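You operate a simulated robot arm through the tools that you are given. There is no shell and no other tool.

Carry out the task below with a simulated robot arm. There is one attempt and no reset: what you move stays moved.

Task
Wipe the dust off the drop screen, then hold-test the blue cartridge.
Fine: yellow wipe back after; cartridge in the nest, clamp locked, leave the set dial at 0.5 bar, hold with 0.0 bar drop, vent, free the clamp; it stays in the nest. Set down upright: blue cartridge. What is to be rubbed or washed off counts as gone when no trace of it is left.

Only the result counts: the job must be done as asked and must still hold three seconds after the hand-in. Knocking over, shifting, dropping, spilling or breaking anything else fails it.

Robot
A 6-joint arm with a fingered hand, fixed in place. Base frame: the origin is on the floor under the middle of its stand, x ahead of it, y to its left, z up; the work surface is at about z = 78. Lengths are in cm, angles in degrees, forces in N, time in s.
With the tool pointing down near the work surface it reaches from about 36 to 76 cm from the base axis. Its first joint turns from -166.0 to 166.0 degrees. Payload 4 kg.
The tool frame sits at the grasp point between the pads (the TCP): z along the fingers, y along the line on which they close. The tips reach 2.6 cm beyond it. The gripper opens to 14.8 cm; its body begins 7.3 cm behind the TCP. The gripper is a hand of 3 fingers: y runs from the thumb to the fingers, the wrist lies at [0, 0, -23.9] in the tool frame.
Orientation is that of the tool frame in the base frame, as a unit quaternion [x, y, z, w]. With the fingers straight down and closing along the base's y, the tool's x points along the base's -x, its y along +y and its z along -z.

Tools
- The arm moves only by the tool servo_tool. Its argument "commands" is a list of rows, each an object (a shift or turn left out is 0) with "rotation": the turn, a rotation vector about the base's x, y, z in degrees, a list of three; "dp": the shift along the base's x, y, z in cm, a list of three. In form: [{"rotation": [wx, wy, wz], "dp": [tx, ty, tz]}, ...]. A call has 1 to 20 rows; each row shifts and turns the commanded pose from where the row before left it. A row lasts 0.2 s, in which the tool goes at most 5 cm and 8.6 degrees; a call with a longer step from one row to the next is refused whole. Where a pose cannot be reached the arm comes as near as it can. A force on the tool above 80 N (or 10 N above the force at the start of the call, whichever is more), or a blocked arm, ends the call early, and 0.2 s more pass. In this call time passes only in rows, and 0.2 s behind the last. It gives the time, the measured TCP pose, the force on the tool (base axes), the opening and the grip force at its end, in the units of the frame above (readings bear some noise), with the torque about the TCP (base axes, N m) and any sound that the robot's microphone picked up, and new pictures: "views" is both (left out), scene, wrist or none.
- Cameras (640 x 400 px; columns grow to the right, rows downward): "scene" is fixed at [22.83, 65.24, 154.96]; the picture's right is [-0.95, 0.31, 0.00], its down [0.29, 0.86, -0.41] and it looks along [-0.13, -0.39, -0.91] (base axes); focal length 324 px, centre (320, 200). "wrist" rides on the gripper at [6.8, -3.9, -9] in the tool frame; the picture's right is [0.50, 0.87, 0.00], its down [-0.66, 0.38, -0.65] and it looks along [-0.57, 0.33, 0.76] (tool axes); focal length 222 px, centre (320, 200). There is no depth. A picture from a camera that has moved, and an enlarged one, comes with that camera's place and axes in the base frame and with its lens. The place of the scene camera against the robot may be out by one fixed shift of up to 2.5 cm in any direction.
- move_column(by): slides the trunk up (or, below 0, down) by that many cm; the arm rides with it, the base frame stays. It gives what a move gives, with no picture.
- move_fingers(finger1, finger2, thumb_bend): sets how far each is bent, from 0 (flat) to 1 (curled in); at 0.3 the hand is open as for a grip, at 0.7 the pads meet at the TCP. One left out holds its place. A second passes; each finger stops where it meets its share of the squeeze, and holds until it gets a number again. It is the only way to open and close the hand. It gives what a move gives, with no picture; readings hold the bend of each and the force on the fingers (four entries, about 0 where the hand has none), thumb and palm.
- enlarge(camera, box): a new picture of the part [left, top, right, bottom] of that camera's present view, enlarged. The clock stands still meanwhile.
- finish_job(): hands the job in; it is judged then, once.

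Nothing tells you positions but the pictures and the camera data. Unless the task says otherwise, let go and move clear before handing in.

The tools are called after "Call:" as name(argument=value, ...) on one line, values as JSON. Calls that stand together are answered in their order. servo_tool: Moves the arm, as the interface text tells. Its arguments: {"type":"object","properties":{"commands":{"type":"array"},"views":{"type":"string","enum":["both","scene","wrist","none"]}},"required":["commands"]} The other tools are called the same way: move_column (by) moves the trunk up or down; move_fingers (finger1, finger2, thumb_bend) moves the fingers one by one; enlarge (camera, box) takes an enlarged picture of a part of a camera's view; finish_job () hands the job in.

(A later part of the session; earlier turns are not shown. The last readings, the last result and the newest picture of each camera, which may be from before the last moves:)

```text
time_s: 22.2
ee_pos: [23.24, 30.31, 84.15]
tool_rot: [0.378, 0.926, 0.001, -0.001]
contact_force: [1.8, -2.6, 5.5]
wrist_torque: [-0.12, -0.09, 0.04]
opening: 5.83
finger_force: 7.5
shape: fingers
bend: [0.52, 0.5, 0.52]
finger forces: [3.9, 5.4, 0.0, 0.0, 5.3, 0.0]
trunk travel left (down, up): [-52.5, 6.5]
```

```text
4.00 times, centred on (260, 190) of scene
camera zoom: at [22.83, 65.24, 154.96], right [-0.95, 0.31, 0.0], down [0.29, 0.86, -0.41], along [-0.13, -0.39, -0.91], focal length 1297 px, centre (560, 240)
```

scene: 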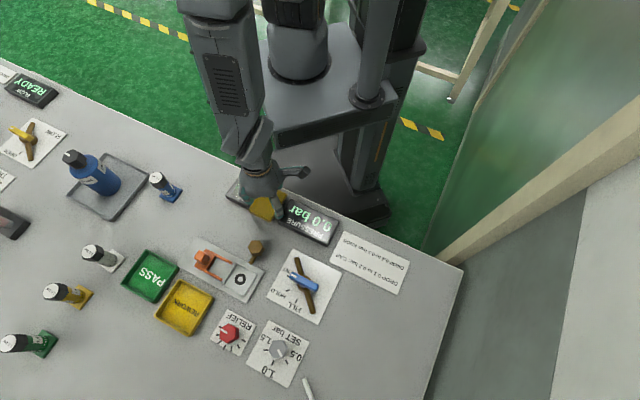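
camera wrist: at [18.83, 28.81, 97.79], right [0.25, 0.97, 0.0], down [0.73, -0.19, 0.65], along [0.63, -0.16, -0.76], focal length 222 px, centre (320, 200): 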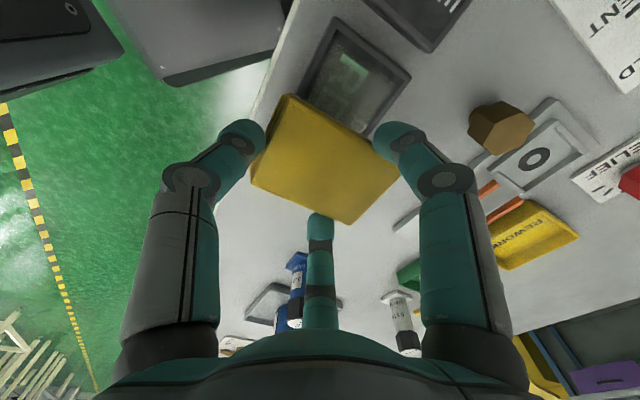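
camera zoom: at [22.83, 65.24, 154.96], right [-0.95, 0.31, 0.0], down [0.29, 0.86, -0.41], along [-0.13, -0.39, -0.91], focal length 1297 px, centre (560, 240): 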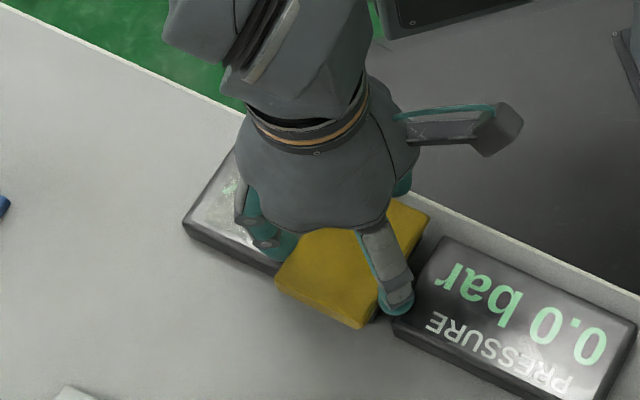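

The sweep went smoothly with light friction. I'll sweep back along the whole screen to the other end.

Call:
servo_tool(commands=[{"dp": [0.53, -0.53, 0]}, {"dp": [0.53, -0.53, 0]}, {"dp": [0.53, -0.53, 0]}, {"dp": [0.53, -0.53, 0]}, {"dp": [0.53, -0.53, 0]}, {"dp": [0.53, -0.53, 0]}, {"dp": [0.53, -0.53, 0]}, {"dp": [0.53, -0.53, 0]}, {"dp": [0.53, -0.53, 0]}, {"dp": [0.53, -0.53, 0]}, {"dp": [0.53, -0.53, 0]}, {"dp": [0.53, -0.53, 0]}], views="both")

Call:
enlarge(camera="scene", box=[180, 140, 340, 240])

```text
time_s: 24.8
ee_pos: [29.8, 23.99, 84.14]
tool_rot: [0.378, 0.926, 0.0, -0.001]
contact_force: [-0.1, -0.1, 0.2]
wrist_torque: [0.0, 0.0, -0.03]
opening: 5.85
finger_force: 6.9
shape: fingers
bend: [0.51, 0.51, 0.52]
finger forces: [4.3, 4.7, 0.0, 0.0, 4.8, 0.0]
trunk travel left (down, up): [-52.5, 6.5]
camera wrist: at [22.19, 25.94, 93.27], right [0.25, 0.97, 0.0], down [0.73, -0.19, 0.65], along [0.63, -0.16, -0.76], focal length 222 px, centre (320, 200)
```

scene: 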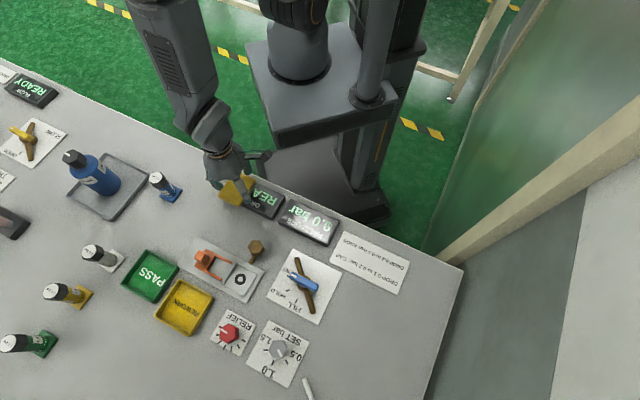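
wrist: 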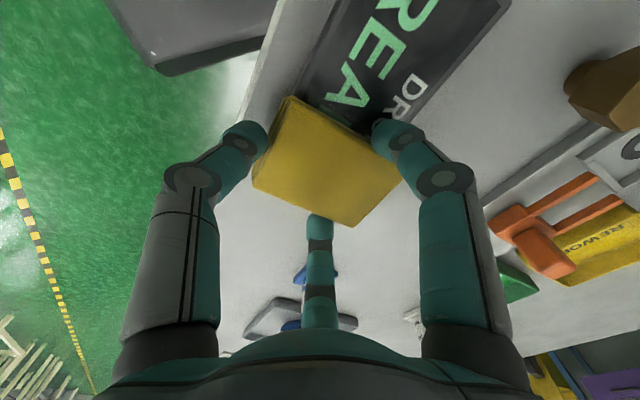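

```text
4.00 times, centred on (260, 190) of scene
camera zoom: at [22.83, 65.24, 154.96], right [-0.95, 0.31, 0.0], down [0.29, 0.86, -0.41], along [-0.13, -0.39, -0.91], focal length 1297 px, centre (560, 240)
```

zoom: 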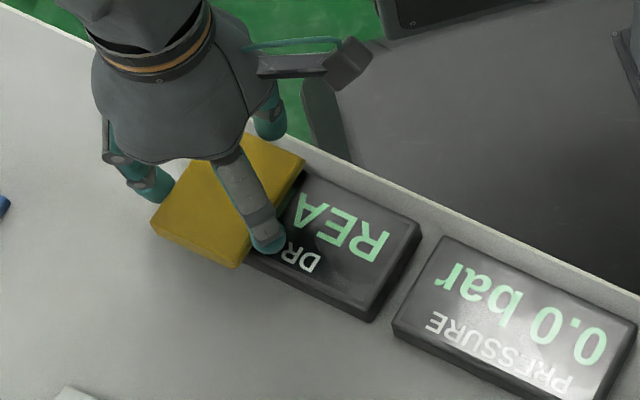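

Dust is going away where the wipe passed, but at this end the contact force dropped to nearly zero. I'll press down slightly and sweep back to the middle.

Call:
servo_tool(commands=[{"dp": [0, 0, -0.1]}, {"dp": [0, 0, -0.05]}], views="none")

```text
time_s: 25.4
ee_pos: [29.74, 24.0, 83.99]
tool_rot: [0.379, 0.926, 0.0, 0.0]
contact_force: [-0.5, 0.7, 7.9]
wrist_torque: [0.0, 0.06, -0.04]
opening: 5.84
finger_force: 7.5
shape: fingers
bend: [0.51, 0.51, 0.52]
finger forces: [4.8, 4.3, 0.0, 0.0, 5.0, 0.0]
trunk travel left (down, up): [-52.5, 6.5]
```

Call:
servo_tool(commands=[{"dp": [0.35, -0.35, 0]}, {"dp": [-0.53, 0.53, 0]}, {"dp": [-0.53, 0.53, 0]}, {"dp": [-0.53, 0.53, 0]}, {"dp": [-0.53, 0.53, 0]}, {"dp": [-0.53, 0.53, 0]}, {"dp": [-0.53, 0.53, 0]}, {"dp": [-0.53, 0.53, 0]}, {"dp": [-0.53, 0.53, 0]}, {"dp": [-0.53, 0.53, 0]}, {"dp": [-0.53, 0.53, 0]}, {"dp": [-0.53, 0.53, 0]}, {"dp": [-0.53, 0.53, 0]}], views="scene")

Call:
enlarge(camera="scene", box=[180, 140, 340, 240])

```text
time_s: 28.2
ee_pos: [23.69, 29.89, 84.0]
tool_rot: [0.378, 0.926, 0.0, 0.001]
contact_force: [1.0, -1.3, 2.8]
wrist_torque: [-0.01, -0.05, 0.0]
opening: 5.73
finger_force: 6.8
shape: fingers
bend: [0.51, 0.51, 0.52]
finger forces: [4.1, 5.2, 0.0, 0.0, 4.2, 0.0]
trunk travel left (down, up): [-52.5, 6.5]
```

scene: 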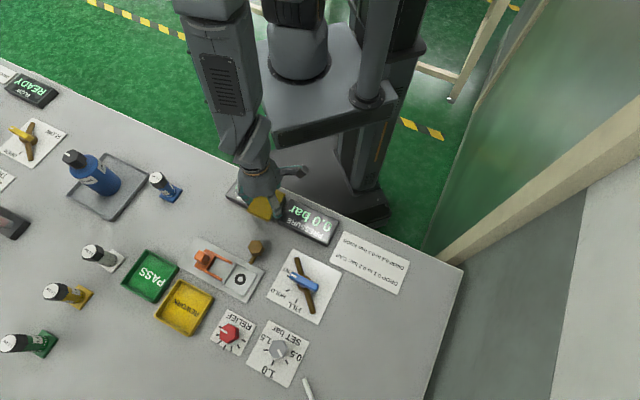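

```text
4.00 times, centred on (260, 190) of scene
camera zoom: at [22.83, 65.24, 154.96], right [-0.95, 0.31, 0.0], down [0.29, 0.86, -0.41], along [-0.13, -0.39, -0.91], focal length 1297 px, centre (560, 240)
```

zoom: 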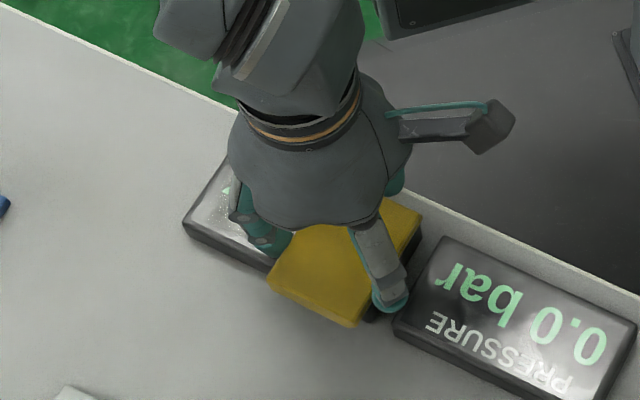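

I see some speckles remaining at the left end. I'll lift the wipe and step aside to inspect the whole screen.

Call:
servo_tool(commands=[{"dp": [0, 0, 2]}, {"dp": [1, -0.5, 4]}, {"dp": [2.5, -1.5, 4]}, {"dp": [2.5, -1.5, 3]}, {"dp": [2.5, -1.5, 3]}, {"dp": [2.5, -1, 2]}], views="both")

Call:
enlarge(camera="scene", box=[200, 150, 320, 230])

Call:
enlarge(camera="wrist", box=[220, 0, 420, 120])

```text
time_s: 29.6
ee_pos: [34.81, 24.11, 102.11]
tool_rot: [0.379, 0.925, 0.0, -0.001]
contact_force: [-0.1, 0.2, 0.3]
wrist_torque: [0.0, -0.01, 0.04]
opening: 5.72
finger_force: 6.8
shape: fingers
bend: [0.51, 0.51, 0.52]
finger forces: [4.7, 4.3, 0.1, 0.0, 4.1, 0.0]
trunk travel left (down, up): [-52.5, 6.5]
camera wrist: at [27.22, 25.98, 111.2], right [0.25, 0.97, 0.0], down [0.73, -0.19, 0.65], along [0.63, -0.16, -0.76], focal length 222 px, centre (320, 200)
```

scene: 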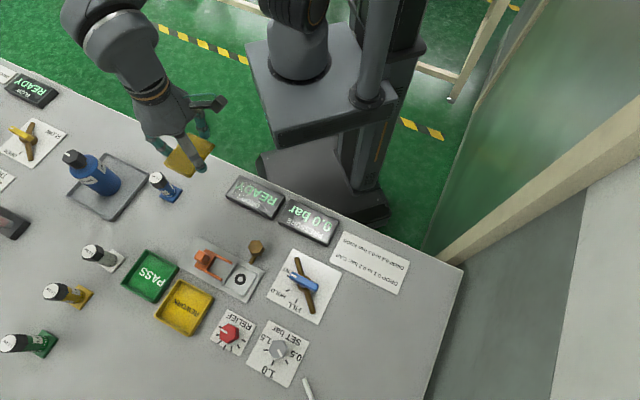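
wrist: 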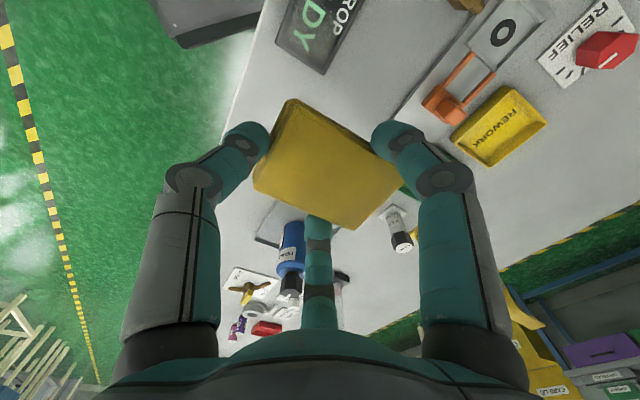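

```text
5.00 times, centred on (260, 190) of scene
camera zoom: at [22.83, 65.24, 154.96], right [-0.95, 0.31, 0.0], down [0.29, 0.86, -0.41], along [-0.13, -0.39, -0.91], focal length 1621 px, centre (620, 250)
```

zoom: 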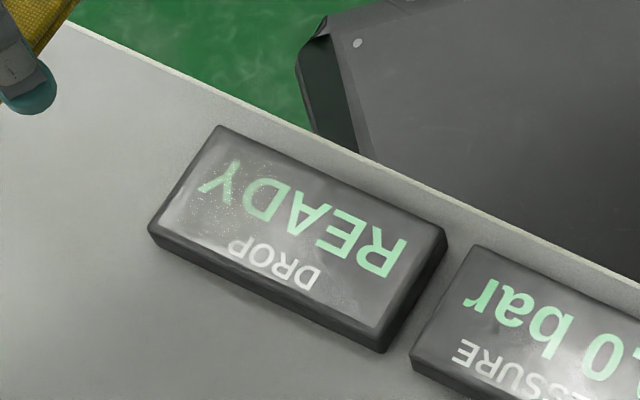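

```text
3.20 times, centred on (320, 60) of wrist
camera zoom: at [27.22, 25.98, 111.2], right [0.25, 0.97, 0.0], down [0.73, -0.19, 0.65], along [0.63, -0.16, -0.76], focal length 711 px, centre (320, 648)
```

zoom: 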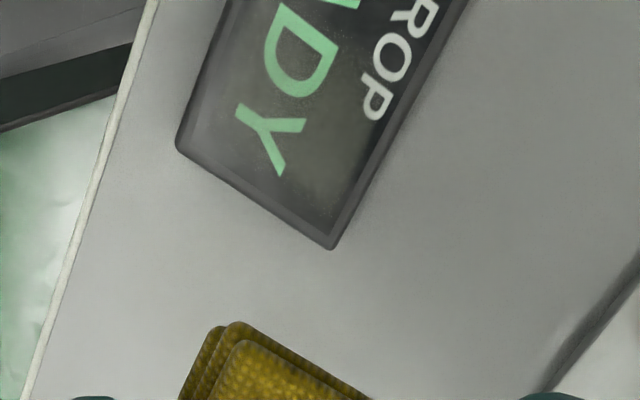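

The middle is clear but fine speckles remain at the left end and perhaps a faint haze elsewhere. I'll go back down there and scrub more.

Call:
servo_tool(commands=[{"dp": [-2, 0, -4]}, {"dp": [-2, 0, -4]}, {"dp": [-1.1, -0.1, -4]}, {"dp": [0, 0, -4]}, {"dp": [0, 0, -1.5]}, {"dp": [0, 0, -0.3]}, {"dp": [0, 0, -0.2]}, {"dp": [0, 0, -0.15]}], views="none")

```text
time_s: 31.4
ee_pos: [29.63, 23.86, 83.83]
tool_rot: [0.379, 0.926, 0.001, 0.001]
contact_force: [0.4, 0.5, 7.8]
wrist_torque: [-0.01, -0.01, -0.02]
opening: 5.7
finger_force: 6.7
shape: fingers
bend: [0.51, 0.51, 0.53]
finger forces: [5.0, 4.6, 0.1, 0.0, 4.1, 0.0]
trunk travel left (down, up): [-52.5, 6.5]
```

Contact at 8 N over the left end. I'll scrub back and forth here in both directions.

Call:
servo_tool(commands=[{"dp": [0.4, -0.4, 0]}, {"dp": [0.4, -0.4, 0]}, {"dp": [-0.5, 0.5, 0]}, {"dp": [-0.5, 0.5, 0]}, {"dp": [-0.5, 0.5, 0]}, {"dp": [-0.5, 0.5, 0]}, {"dp": [-0.5, 0.5, 0]}, {"dp": [0.5, 0.5, 0]}, {"dp": [0.5, -0.5, 0]}, {"dp": [0.5, -0.5, 0]}, {"dp": [0.5, -0.5, 0]}, {"dp": [0.5, -0.5, 0]}, {"dp": [0.5, -0.5, 0]}, {"dp": [-0.5, -0.5, 0]}, {"dp": [-0.5, -0.5, 0]}, {"dp": [-0.5, 0.5, 0]}, {"dp": [-0.5, 0.5, 0]}, {"dp": [-0.5, 0.5, 0]}, {"dp": [-0.5, 0.5, 0]}, {"dp": [0.5, 0.5, 0]}], views="scene")

Call:
enlarge(camera="scene", box=[200, 150, 320, 230])

```text
time_s: 35.6
ee_pos: [28.5, 25.04, 83.81]
tool_rot: [0.379, 0.926, 0.0, 0.0]
contact_force: [0.2, -0.6, -0.3]
wrist_torque: [-0.01, 0.0, 0.02]
opening: 5.64
finger_force: 6.7
shape: fingers
bend: [0.51, 0.52, 0.53]
finger forces: [4.6, 4.6, 0.0, 0.1, 3.8, 0.0]
trunk travel left (down, up): [-52.5, 6.5]
```

scene: 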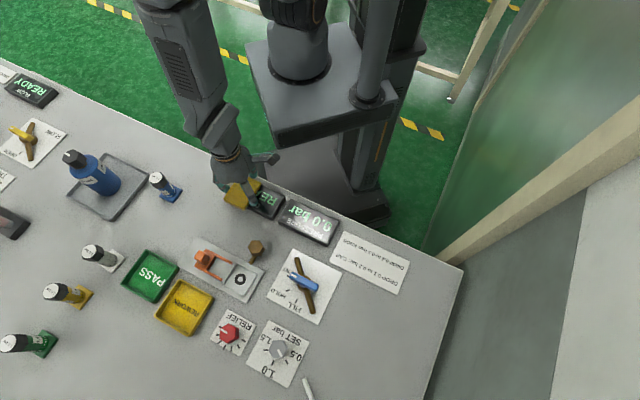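

```text
5.00 times, centred on (260, 190) of scene
camera zoom: at [22.83, 65.24, 154.96], right [-0.95, 0.31, 0.0], down [0.29, 0.86, -0.41], along [-0.13, -0.39, -0.91], focal length 1621 px, centre (620, 250)
```

zoom: 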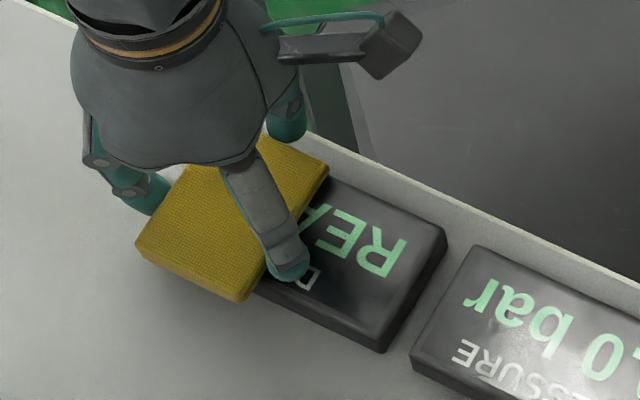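

I'll lift clear again and look at the whole screen.

Call:
servo_tool(commands=[{"dp": [0, 0, 2]}, {"dp": [1, 0, 4]}, {"dp": [2, -0.5, 4]}, {"dp": [2, -0.5, 4]}, {"dp": [2, 0, 4]}], views="wrist")

Call:
enlarge(camera="scene", box=[220, 165, 300, 225])

Call:
enlarge(camera="wrist", box=[220, 0, 420, 120])

```text
time_s: 36.8
ee_pos: [35.57, 24.1, 101.79]
tool_rot: [0.378, 0.926, 0.0, 0.0]
contact_force: [0.2, 0.3, 0.7]
wrist_torque: [-0.04, -0.01, 0.0]
opening: 5.64
finger_force: 6.1
shape: fingers
bend: [0.51, 0.52, 0.53]
finger forces: [4.6, 4.6, 0.1, 0.0, 3.6, 0.0]
trunk travel left (down, up): [-52.5, 6.5]
camera wrist: at [28.02, 26.09, 110.8], right [0.25, 0.97, 0.0], down [0.73, -0.19, 0.65], along [0.63, -0.16, -0.76], focal length 222 px, centre (320, 200)
```

wrist: 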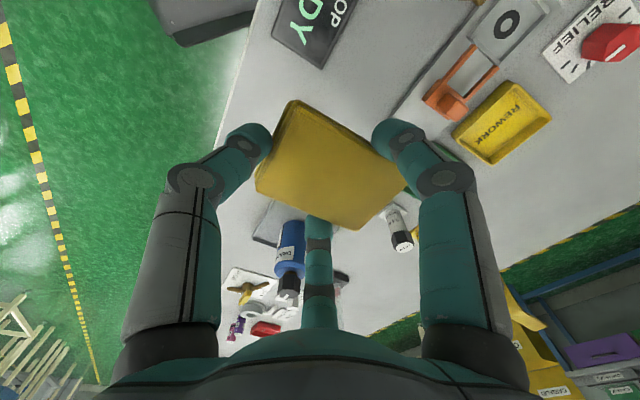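

```text
6.67 times, centred on (260, 195) of scene
camera zoom: at [22.83, 65.24, 154.96], right [-0.95, 0.31, 0.0], down [0.29, 0.86, -0.41], along [-0.13, -0.39, -0.91], focal length 2162 px, centre (720, 233)
```

zoom: 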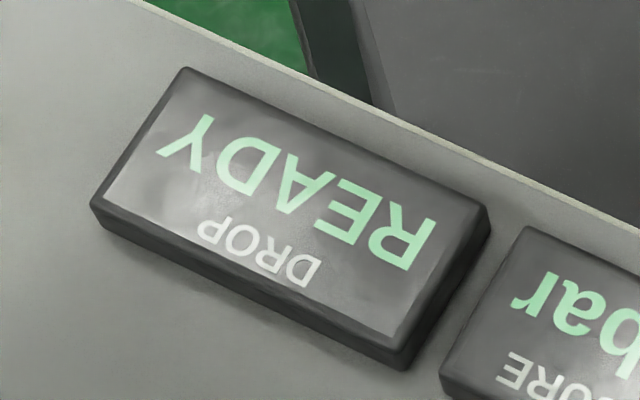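

```text
3.20 times, centred on (320, 60) of wrist
camera zoom: at [28.02, 26.09, 110.8], right [0.25, 0.97, 0.0], down [0.73, -0.19, 0.65], along [0.63, -0.16, -0.76], focal length 711 px, centre (320, 648)
```

zoom: 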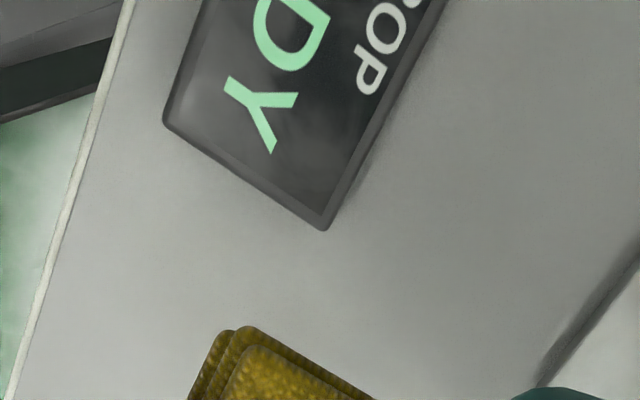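

The speckles seem gone; only a faint patch near the "Y" might be reflection or residue. I'll zoom in harder, comparing with the pressure screen.

Call:
enlarge(camera="scene", box=[226, 170, 258, 200])

Call:
enlarge(camera="scene", box=[252, 180, 284, 220])

Call:
enlarge(camera="scene", box=[280, 200, 340, 245])

```text
13.33 times, centred on (242, 185) of scene
camera zoom: at [22.83, 65.24, 154.96], right [-0.95, 0.31, 0.0], down [0.29, 0.86, -0.41], along [-0.13, -0.39, -0.91], focal length 4324 px, centre (1360, 400)
```

zoom: 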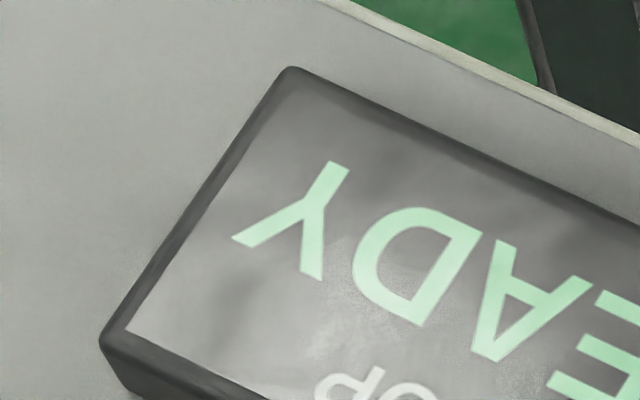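

```text
10.00 times, centred on (268, 200) of scene
camera zoom: at [22.83, 65.24, 154.96], right [-0.95, 0.31, 0.0], down [0.29, 0.86, -0.41], along [-0.13, -0.39, -0.91], focal length 3243 px, centre (840, 200)
```

zoom: 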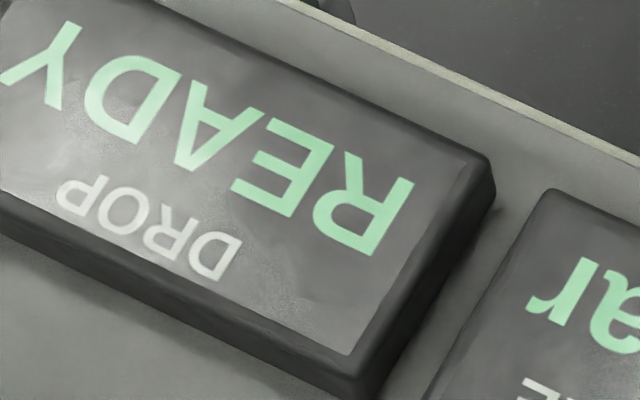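

```text
8.89 times, centred on (310, 222) of scene
camera zoom: at [22.83, 65.24, 154.96], right [-0.95, 0.31, 0.0], down [0.29, 0.86, -0.41], along [-0.13, -0.39, -0.91], focal length 2883 px, centre (409, 0)
```

zoom: 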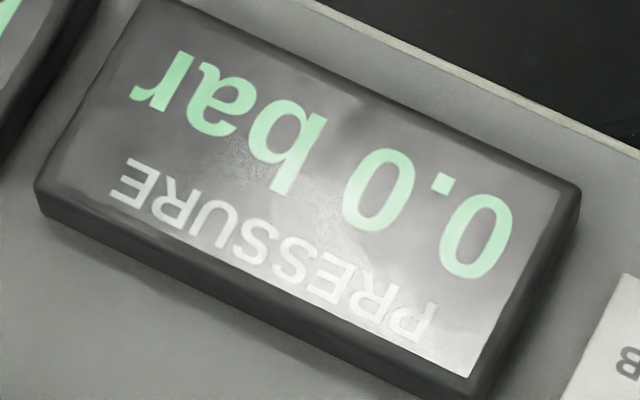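

A hint of fine residue may remain near the middle bottom. I'll make more full-length passes from the other end with firmer, re-adjusted contact.

Call:
servo_tool(commands=[{"dp": [-3, 1.5, -1]}, {"dp": [-3, 1.5, -2]}, {"dp": [-3, 1.5, -4]}, {"dp": [-3, 1.5, -4]}, {"dp": [0, 0, -4]}, {"dp": [0, 0, -2]}, {"dp": [0, 0, -0.5]}, {"dp": [0, 0, -0.3]}, {"dp": [0, 0, -0.2]}, {"dp": [0, 0, -0.1]}], views="none")

```text
refused: row 3 steps farther than a row can; nothing moved
```

Call:
servo_tool(commands=[{"dp": [-3, 1.5, -1]}, {"dp": [-3, 1.5, -2]}, {"dp": [-3, 1.5, -3]}, {"dp": [-3, 1.5, -3]}, {"dp": [0, 0, -4]}, {"dp": [0, 0, -3]}, {"dp": [0, 0, -1.2]}, {"dp": [0, 0, -0.5]}, {"dp": [0, 0, -0.2]}, {"dp": [0, 0, -0.1]}], views="none")

```text
time_s: 39.0
ee_pos: [23.48, 30.1, 83.71]
tool_rot: [0.378, 0.926, 0.001, -0.001]
contact_force: [-1.3, -0.1, 2.8]
wrist_torque: [0.04, -0.02, 0.0]
opening: 5.64
finger_force: 6.4
shape: fingers
bend: [0.51, 0.52, 0.53]
finger forces: [4.7, 4.2, 0.1, 0.0, 3.6, 0.0]
trunk travel left (down, up): [-52.5, 6.5]
```

Call:
servo_tool(commands=[{"dp": [0, 0, -0.08]}, {"dp": [0.5, -0.5, 0]}, {"dp": [0.5, -0.5, 0]}, {"dp": [0.7, -0.3, -0.02]}, {"dp": [0.3, -0.7, 0]}, {"dp": [0.7, -0.3, -0.02]}, {"dp": [0.3, -0.7, 0]}, {"dp": [0.7, -0.3, -0.02]}, {"dp": [0.3, -0.7, 0]}, {"dp": [0.7, -0.3, -0.02]}, {"dp": [0.3, -0.7, 0]}, {"dp": [0.7, -0.3, -0.02]}, {"dp": [0.3, -0.7, 0]}, {"dp": [0.7, -0.3, 0]}], views="none")

```text
time_s: 42.0
ee_pos: [30.01, 23.66, 83.74]
tool_rot: [0.378, 0.926, -0.001, 0.001]
contact_force: [-1.0, -0.3, 0.8]
wrist_torque: [0.06, -0.01, 0.02]
opening: 5.59
finger_force: 5.8
shape: fingers
bend: [0.51, 0.52, 0.53]
finger forces: [5.0, 4.2, 0.0, 0.0, 3.4, 0.0]
trunk travel left (down, up): [-52.5, 6.5]
```

Call:
servo_tool(commands=[{"dp": [0, 0, -0.1]}, {"dp": [-0.7, 0.3, 0]}, {"dp": [-0.3, 0.7, -0.02]}, {"dp": [-0.7, 0.3, 0]}, {"dp": [-0.3, 0.7, -0.02]}, {"dp": [-0.7, 0.3, 0]}, {"dp": [-0.3, 0.7, -0.02]}, {"dp": [-0.7, 0.3, 0]}, {"dp": [-0.3, 0.7, -0.02]}, {"dp": [-0.7, 0.3, 0]}, {"dp": [-0.3, 0.7, -0.02]}, {"dp": [-0.7, 0.3, 0]}, {"dp": [-0.3, 0.7, 0]}, {"dp": [-0.5, 0.5, 0]}], views="none")

```text
time_s: 45.0
ee_pos: [23.69, 30.2, 83.49]
tool_rot: [0.379, 0.925, 0.002, 0.0]
contact_force: [3.7, -5.0, 25.3]
wrist_torque: [-0.44, -1.26, -0.2]
opening: 4.14
finger_force: 14.2
shape: fingers
bend: [0.58, 0.45, 0.55]
finger forces: [5.0, 22.1, 0.0, 0.0, 0.6, 0.0]
trunk travel left (down, up): [-52.5, 6.5]
```

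The force rose to 25 N and the grip shifted, so I'll lift straight away and look at how the wipe is held.

Call:
servo_tool(commands=[{"dp": [0, 0, 0.5]}, {"dp": [0, 0, 1.5]}, {"dp": [0, 0, 3]}, {"dp": [0, 0, 3]}], views="both")

Call:
enlarge(camera="wrist", box=[160, 40, 480, 240])

```text
time_s: 46.0
ee_pos: [23.73, 30.27, 91.45]
tool_rot: [0.378, 0.926, 0.0, -0.001]
contact_force: [0.1, -0.2, -0.1]
wrist_torque: [0.01, -0.01, -0.02]
opening: 4.81
finger_force: 5.5
shape: fingers
bend: [0.53, 0.51, 0.55]
finger forces: [4.6, 4.9, 0.0, 0.0, 0.6, 0.0]
trunk travel left (down, up): [-52.5, 6.5]
camera wrist: at [16.11, 32.23, 100.51], right [0.25, 0.97, 0.0], down [0.73, -0.19, 0.65], along [0.63, -0.16, -0.76], focal length 222 px, centre (320, 200)
```

scene: 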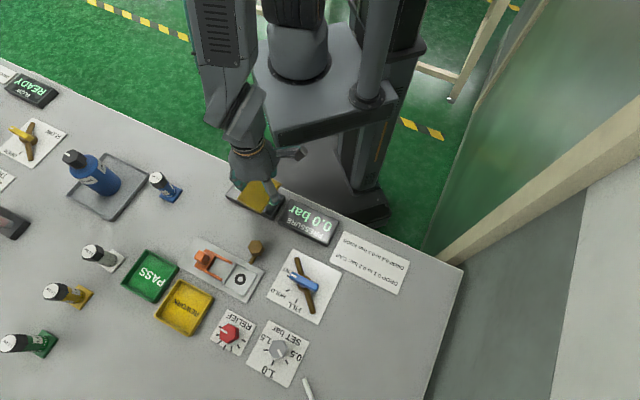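
wrist: 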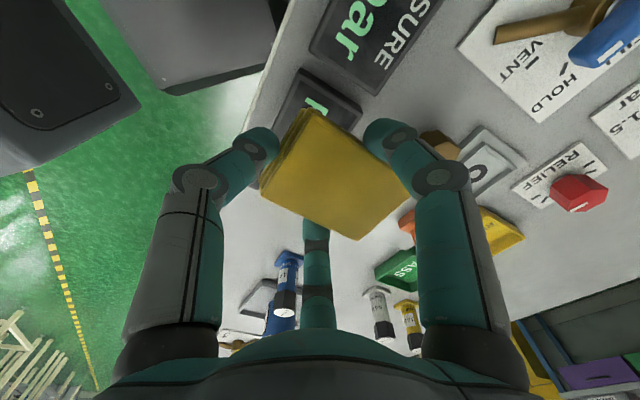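

```text
2.00 times, centred on (320, 140) of wrist
camera zoom: at [16.11, 32.23, 100.51], right [0.25, 0.97, 0.0], down [0.73, -0.19, 0.65], along [0.63, -0.16, -0.76], focal length 444 px, centre (320, 320)
```

zoom: 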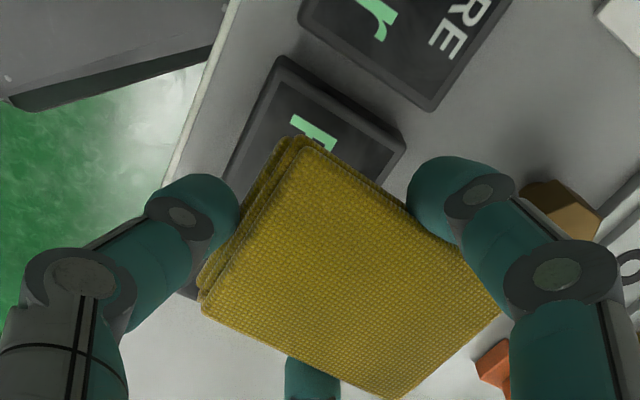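

The thumb had reached its commanded bend, so its squeeze faded. I'll close the thumb (and fingers) further so all three hold, then move aside to inspect.

Call:
move_fingers(finger1=0.62, finger2=0.62, thumb_bend=0.65)

Call:
enlarge(camera="wrist", box=[160, 40, 480, 240])

```text
time_s: 47.0
ee_pos: [23.66, 30.37, 91.42]
tool_rot: [0.379, 0.925, -0.001, 0.0]
contact_force: [0.4, -0.8, 1.7]
wrist_torque: [0.05, -0.02, 0.03]
opening: 4.44
finger_force: 10.4
shape: fingers
bend: [0.52, 0.54, 0.61]
finger forces: [7.5, 6.4, 0.0, 0.0, 6.4, 0.0]
trunk travel left (down, up): [-52.5, 6.5]
```

```text
2.00 times, centred on (320, 140) of wrist
camera zoom: at [16.13, 32.25, 100.48], right [0.25, 0.97, 0.0], down [0.73, -0.19, 0.65], along [0.63, -0.16, -0.76], focal length 444 px, centre (320, 320)
```

zoom: 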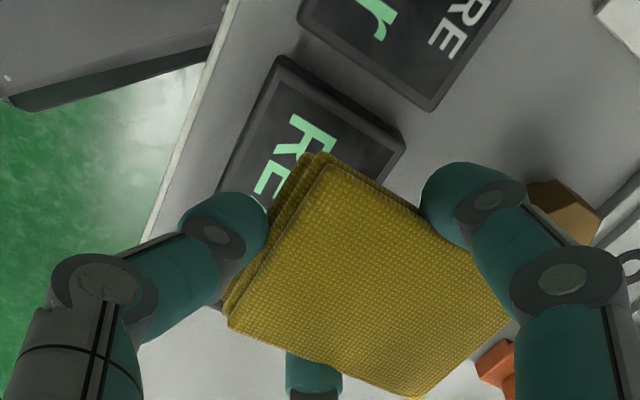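

The grip is firm again (6–7 N each). I'll lift aside to inspect the screen.

Call:
servo_tool(commands=[{"dp": [1, 0, 3]}, {"dp": [3, -1.5, 3]}, {"dp": [3, -1.5, 3]}, {"dp": [3, -1.5, 1]}, {"dp": [2, -1.5, 0]}], views="wrist")

Call:
enlarge(camera="scene", box=[220, 165, 300, 225])

Call:
enlarge(camera="scene", box=[226, 170, 258, 200])

Call:
enlarge(camera="scene", box=[252, 180, 284, 220])

```text
time_s: 48.2
ee_pos: [35.54, 24.37, 101.39]
tool_rot: [0.378, 0.926, 0.0, 0.001]
contact_force: [-0.7, 0.7, 0.4]
wrist_torque: [0.01, -0.06, 0.0]
opening: 4.33
finger_force: 10.2
shape: fingers
bend: [0.52, 0.54, 0.61]
finger forces: [7.3, 7.0, 0.0, 0.0, 5.9, 0.0]
trunk travel left (down, up): [-52.5, 6.5]
camera wrist: at [28.02, 26.29, 110.43], right [0.25, 0.97, 0.0], down [0.73, -0.19, 0.65], along [0.63, -0.16, -0.76], focal length 222 px, centre (320, 200)
```

wrist: 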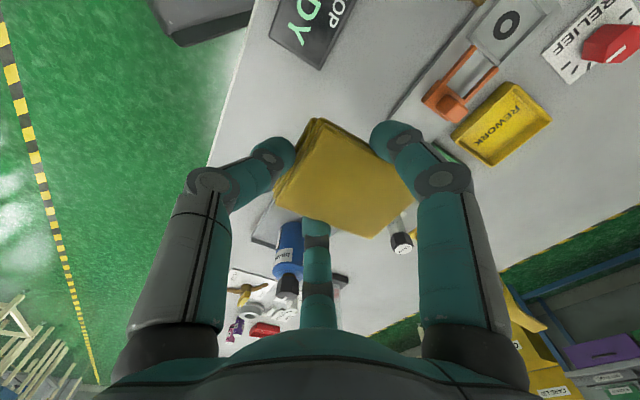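

```text
6.67 times, centred on (260, 195) of scene
camera zoom: at [22.83, 65.24, 154.96], right [-0.95, 0.31, 0.0], down [0.29, 0.86, -0.41], along [-0.13, -0.39, -0.91], focal length 2162 px, centre (720, 233)
```

zoom: 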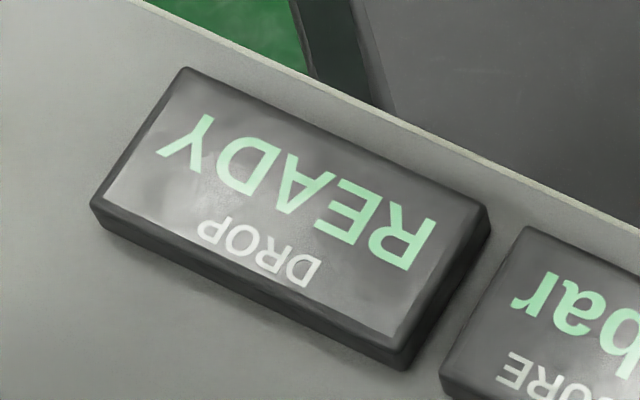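

```text
13.33 times, centred on (242, 185) of scene
camera zoom: at [22.83, 65.24, 154.96], right [-0.95, 0.31, 0.0], down [0.29, 0.86, -0.41], along [-0.13, -0.39, -0.91], focal length 4324 px, centre (1360, 400)
```

zoom: 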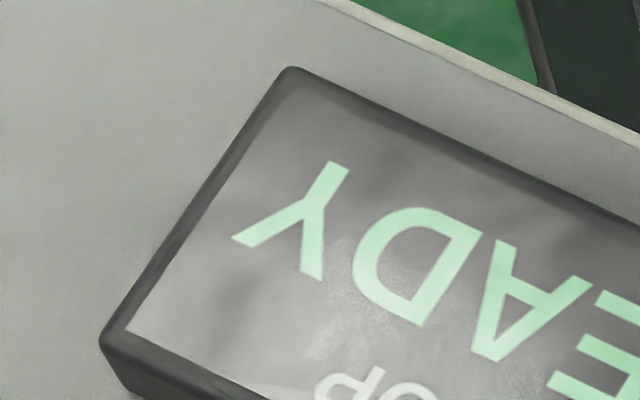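

```text
10.00 times, centred on (268, 200) of scene
camera zoom: at [22.83, 65.24, 154.96], right [-0.95, 0.31, 0.0], down [0.29, 0.86, -0.41], along [-0.13, -0.39, -0.91], focal length 3243 px, centre (840, 200)
```

zoom: 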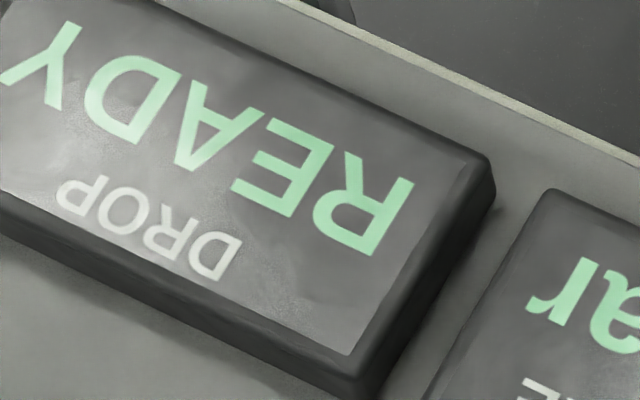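

The faint texture is identical before and after those passes and matches the pressure screen's gloss, so the dust looks gone. Now I'll check how the wipe sits in the hand to return it accurately.

Call:
enlarge(camera="wrist", box=[220, 90, 460, 250])

Call:
enlarge(camera="scene", box=[120, 100, 260, 200])

```text
2.50 times, centred on (340, 170) of wrist
camera zoom: at [28.02, 26.29, 110.43], right [0.25, 0.97, 0.0], down [0.73, -0.19, 0.65], along [0.63, -0.16, -0.76], focal length 555 px, centre (270, 275)
```

zoom: 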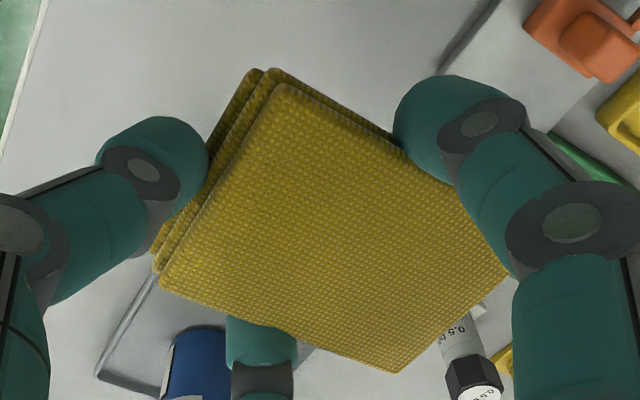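

```text
4.00 times, centred on (190, 150) of scene
camera zoom: at [22.83, 65.24, 154.96], right [-0.95, 0.31, 0.0], down [0.29, 0.86, -0.41], along [-0.13, -0.39, -0.91], focal length 1297 px, centre (840, 400)
```

zoom: 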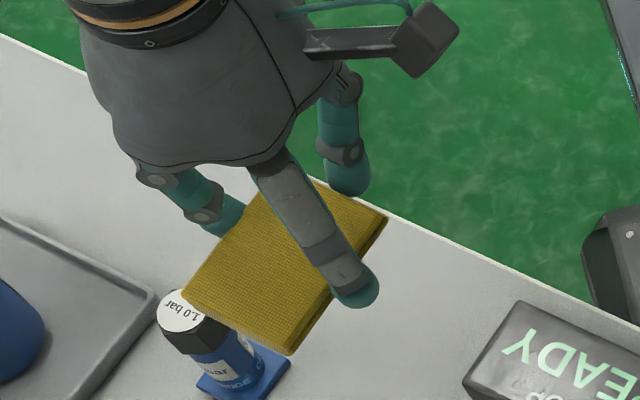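

The wipe is held level, about 2.35 cm toward the finger side of the TCP. To set it back at [8.47, 67.8] the TCP must go to about [6.8, 66.1]; I'll carry it there now.

Call:
servo_tool(commands=[{"dp": [-2.2, 3.2, 0]}, {"dp": [-2.2, 3.2, 0]}, {"dp": [-2.2, 3.2, 0]}, {"dp": [-2.2, 3.2, 0]}, {"dp": [-2.2, 3.2, 0]}, {"dp": [-2.2, 3.2, 0]}, {"dp": [-2.2, 3.2, 0]}, {"dp": [-2.2, 3.2, 0]}, {"dp": [-2.2, 3.2, 0]}, {"dp": [-2.2, 3.2, -2]}, {"dp": [-2.2, 3.2, -2]}, {"dp": [-2.2, 3.2, -2]}, {"dp": [-2.3, 3.35, -2]}], views="both")

```text
time_s: 51.0
ee_pos: [6.61, 66.22, 93.39]
tool_rot: [0.379, 0.925, 0.0, 0.0]
contact_force: [-0.4, 0.3, 1.8]
wrist_torque: [-0.01, -0.08, 0.01]
opening: 4.15
finger_force: 10.1
shape: fingers
bend: [0.53, 0.54, 0.62]
finger forces: [7.4, 7.6, 0.1, 0.1, 5.3, 0.0]
trunk travel left (down, up): [-52.5, 6.5]
camera wrist: at [-0.92, 68.04, 102.45], right [0.25, 0.97, 0.0], down [0.73, -0.19, 0.65], along [0.63, -0.16, -0.76], focal length 222 px, centre (320, 200)
```

scene: 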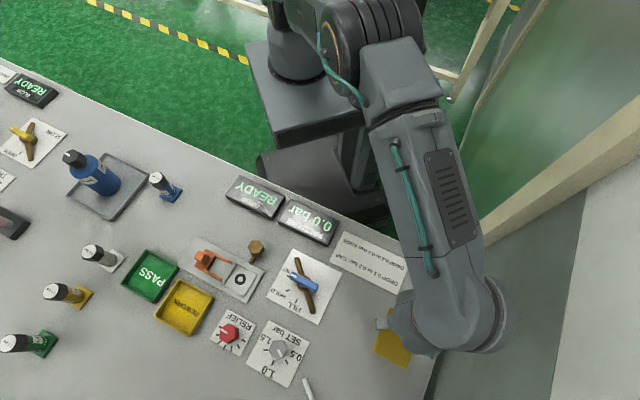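
wrist: 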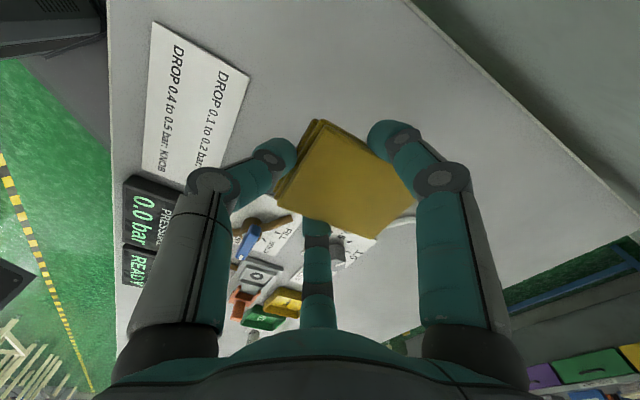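

The wipe is creeping slowly in the grip, so I'll set it down now, slowing near the table.

Call:
servo_tool(commands=[{"dp": [0.1, 0, -3]}, {"dp": [0, 0, -3]}, {"dp": [0, 0, -2.5]}, {"dp": [0, 0, -1.5]}, {"dp": [0, 0, -0.6]}, {"dp": [0, 0, -0.4]}], views="both")

Call:
enlarge(camera="wrist", box=[220, 90, 460, 250])

```text
time_s: 52.4
ee_pos: [7.01, 66.04, 82.51]
tool_rot: [0.379, 0.925, -0.001, -0.001]
contact_force: [1.0, -0.1, 0.4]
wrist_torque: [0.02, -0.08, -0.01]
opening: 4.08
finger_force: 9.9
shape: fingers
bend: [0.53, 0.54, 0.62]
finger forces: [7.5, 7.7, 0.0, 0.0, 5.0, 0.0]
trunk travel left (down, up): [-52.5, 6.5]
camera wrist: at [-0.5, 67.98, 91.58], right [0.25, 0.97, 0.0], down [0.73, -0.19, 0.65], along [0.63, -0.16, -0.76], focal length 222 px, centre (320, 200)
```

scene: 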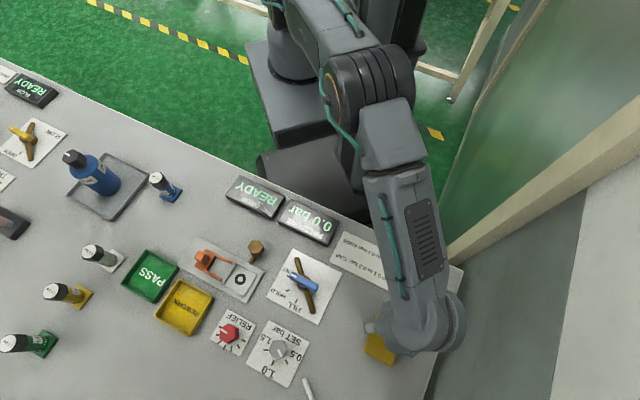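
wrist: 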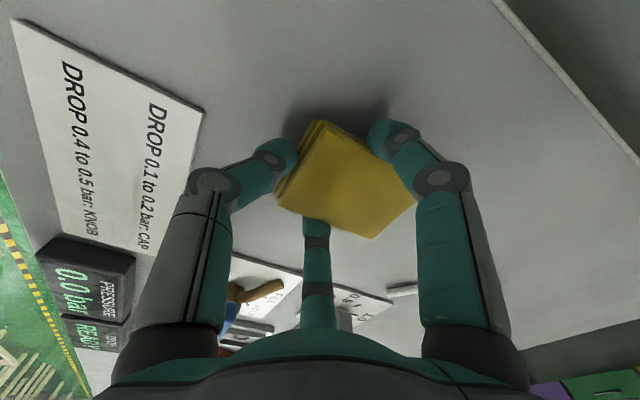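

```text
2.50 times, centred on (340, 170) of wrist
camera zoom: at [-0.5, 67.98, 91.58], right [0.25, 0.97, 0.0], down [0.73, -0.19, 0.65], along [0.63, -0.16, -0.76], focal length 555 px, centre (270, 275)
```

zoom: 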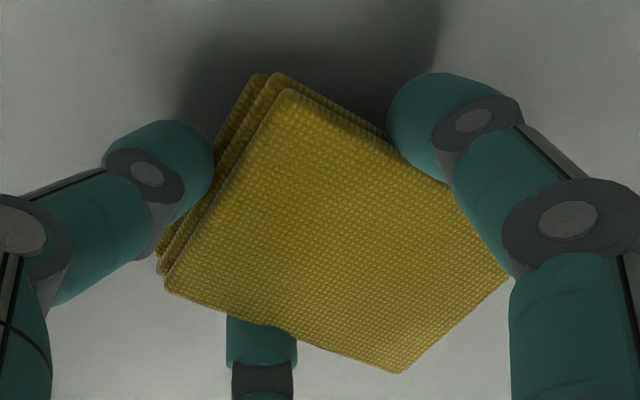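

The wipe's centre is about 2.5 cm along the tool's y now. I'll adjust x slightly and lower until it rests on the table.

Call:
servo_tool(commands=[{"dp": [-0.2, 0, -0.2]}, {"dp": [0, 0, -0.2]}, {"dp": [0, 0, -0.15]}, {"dp": [0, 0, -0.1]}], views="none")

```text
time_s: 53.4
ee_pos: [6.87, 66.02, 81.83]
tool_rot: [0.378, 0.926, 0.001, -0.001]
contact_force: [0.6, 0.5, 1.7]
wrist_torque: [0.02, -0.09, -0.01]
opening: 4.02
finger_force: 9.7
shape: fingers
bend: [0.53, 0.54, 0.62]
finger forces: [7.4, 8.0, 0.0, 0.0, 4.5, 0.0]
trunk travel left (down, up): [-52.5, 6.5]
```

Call:
servo_tool(commands=[{"dp": [0, 0, -0.1]}, {"dp": [0, 0, -0.1]}], views="wrist")

```text
time_s: 54.0
ee_pos: [6.96, 66.03, 81.67]
tool_rot: [0.379, 0.926, -0.001, 0.0]
contact_force: [0.4, 0.5, 2.0]
wrist_torque: [0.06, -0.1, 0.02]
opening: 4.0
finger_force: 9.3
shape: fingers
bend: [0.53, 0.54, 0.62]
finger forces: [7.5, 7.6, 0.1, 0.1, 4.4, 0.0]
trunk travel left (down, up): [-52.5, 6.5]
camera wrist: at [-0.69, 67.97, 90.77], right [0.25, 0.97, 0.0], down [0.73, -0.19, 0.65], along [0.63, -0.16, -0.76], focal length 222 px, centre (320, 200)
```

wrist: 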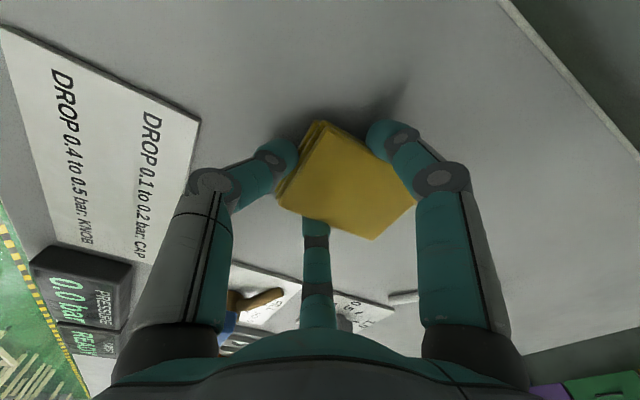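

Call:
servo_tool(commands=[{"dp": [0, 0, -0.12]}, {"dp": [0, 0, -0.12]}], views="none")

```text
time_s: 54.6
ee_pos: [6.81, 66.01, 81.49]
tool_rot: [0.379, 0.926, 0.001, -0.001]
contact_force: [0.1, -1.7, 5.1]
wrist_torque: [0.15, -0.11, -0.06]
opening: 3.99
finger_force: 11.9
shape: fingers
bend: [0.53, 0.54, 0.62]
finger forces: [8.4, 10.6, 0.0, 0.0, 5.1, 0.0]
trunk travel left (down, up): [-52.5, 6.5]
```

The wipe rests on the table (5 N). I'll open the fingers in stages.

Call:
move_fingers(finger1=0.48, finger2=0.48, thumb_bend=0.56)

Call:
enlarge(camera="wrist", box=[160, 60, 480, 260])

```text
time_s: 55.6
ee_pos: [6.91, 66.02, 81.36]
tool_rot: [0.379, 0.925, 0.0, 0.001]
contact_force: [-1.6, -0.9, 3.8]
wrist_torque: [-0.04, -0.11, -0.03]
opening: 5.51
finger_force: 2.7
shape: fingers
bend: [0.49, 0.49, 0.56]
finger forces: [0.8, 3.3, 0.1, 0.0, 0.1, 0.0]
trunk travel left (down, up): [-52.5, 6.5]
```

```text
2.00 times, centred on (320, 160) of wrist
camera zoom: at [-0.72, 67.99, 90.5], right [0.25, 0.97, 0.0], down [0.73, -0.19, 0.65], along [0.63, -0.16, -0.76], focal length 444 px, centre (320, 280)
```

zoom: 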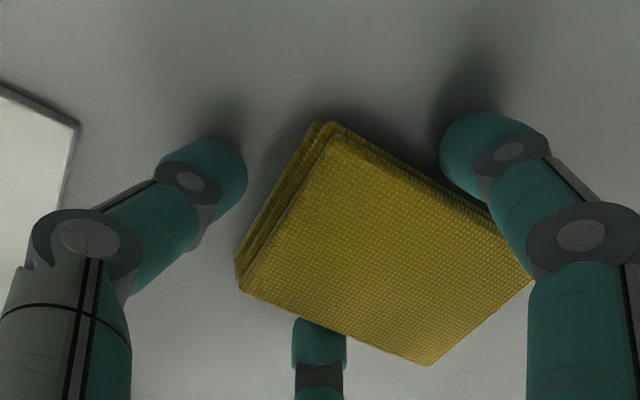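

The wipe is released; I'll rise slightly, open wide and lift off, then look at where the wipe lies.

Call:
servo_tool(commands=[{"dp": [0, 0, 0.4]}], views="none")

Call:
move_fingers(finger1=0.38, finger2=0.38, thumb_bend=0.42)

Call:
servo_tool(commands=[{"dp": [0, 0, 1]}, {"dp": [0, 0, 3]}, {"dp": [0, 0, 4]}, {"dp": [1, 1, 4]}, {"dp": [0.5, 0.5, 0]}], views="both")

Call:
enlarge(camera="wrist", box=[250, 30, 410, 170])

```text
time_s: 56.0
ee_pos: [6.7, 66.1, 81.8]
tool_rot: [0.379, 0.925, 0.0, 0.0]
contact_force: [0.1, 0.5, 0.3]
wrist_torque: [-0.03, 0.01, 0.01]
opening: 5.54
finger_force: 0.1
shape: fingers
bend: [0.48, 0.48, 0.56]
finger forces: [0.0, 0.0, 0.0, 0.0, 0.0, 0.0]
trunk travel left (down, up): [-52.5, 6.5]
```

```text
time_s: 57.0
ee_pos: [6.79, 66.03, 81.78]
tool_rot: [0.379, 0.926, -0.001, 0.0]
contact_force: [-0.9, -0.4, -0.3]
wrist_torque: [0.02, 0.01, -0.01]
opening: 9.48
finger_force: 0.1
shape: fingers
bend: [0.38, 0.38, 0.42]
finger forces: [0.0, 0.0, 0.0, 0.0, 0.1, 0.0]
trunk travel left (down, up): [-52.5, 6.5]
```

```text
time_s: 58.2
ee_pos: [8.37, 67.46, 93.8]
tool_rot: [0.379, 0.925, 0.001, 0.001]
contact_force: [0.2, -0.1, -0.3]
wrist_torque: [-0.02, -0.01, -0.05]
opening: 9.49
finger_force: 0.0
shape: fingers
bend: [0.38, 0.38, 0.42]
finger forces: [0.0, 0.0, 0.0, 0.0, 0.0, 0.0]
trunk travel left (down, up): [-52.5, 6.5]
camera wrist: at [0.83, 69.34, 102.95], right [0.25, 0.97, 0.0], down [0.73, -0.19, 0.65], along [0.63, -0.16, -0.76], focal length 222 px, centre (320, 200)
```

scene: 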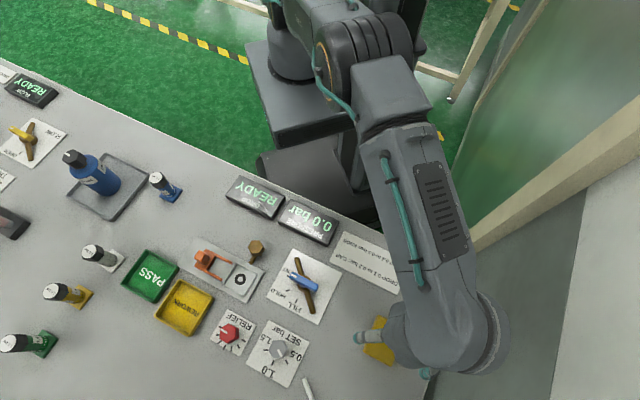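
wrist: 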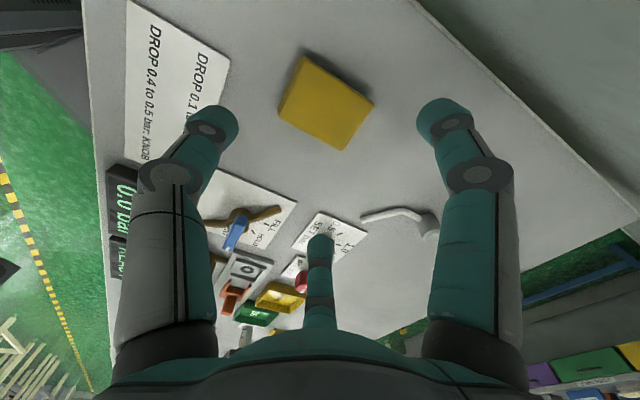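

```text
2.86 times, centred on (330, 100) of wrist
camera zoom: at [0.83, 69.34, 102.95], right [0.25, 0.97, 0.0], down [0.73, -0.19, 0.65], along [0.63, -0.16, -0.76], focal length 635 px, centre (291, 486)
```

zoom: 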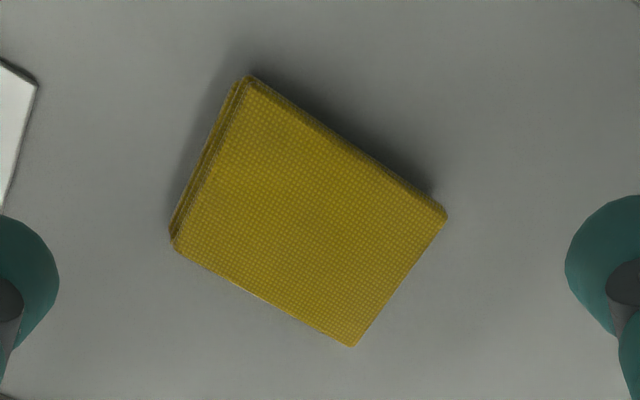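

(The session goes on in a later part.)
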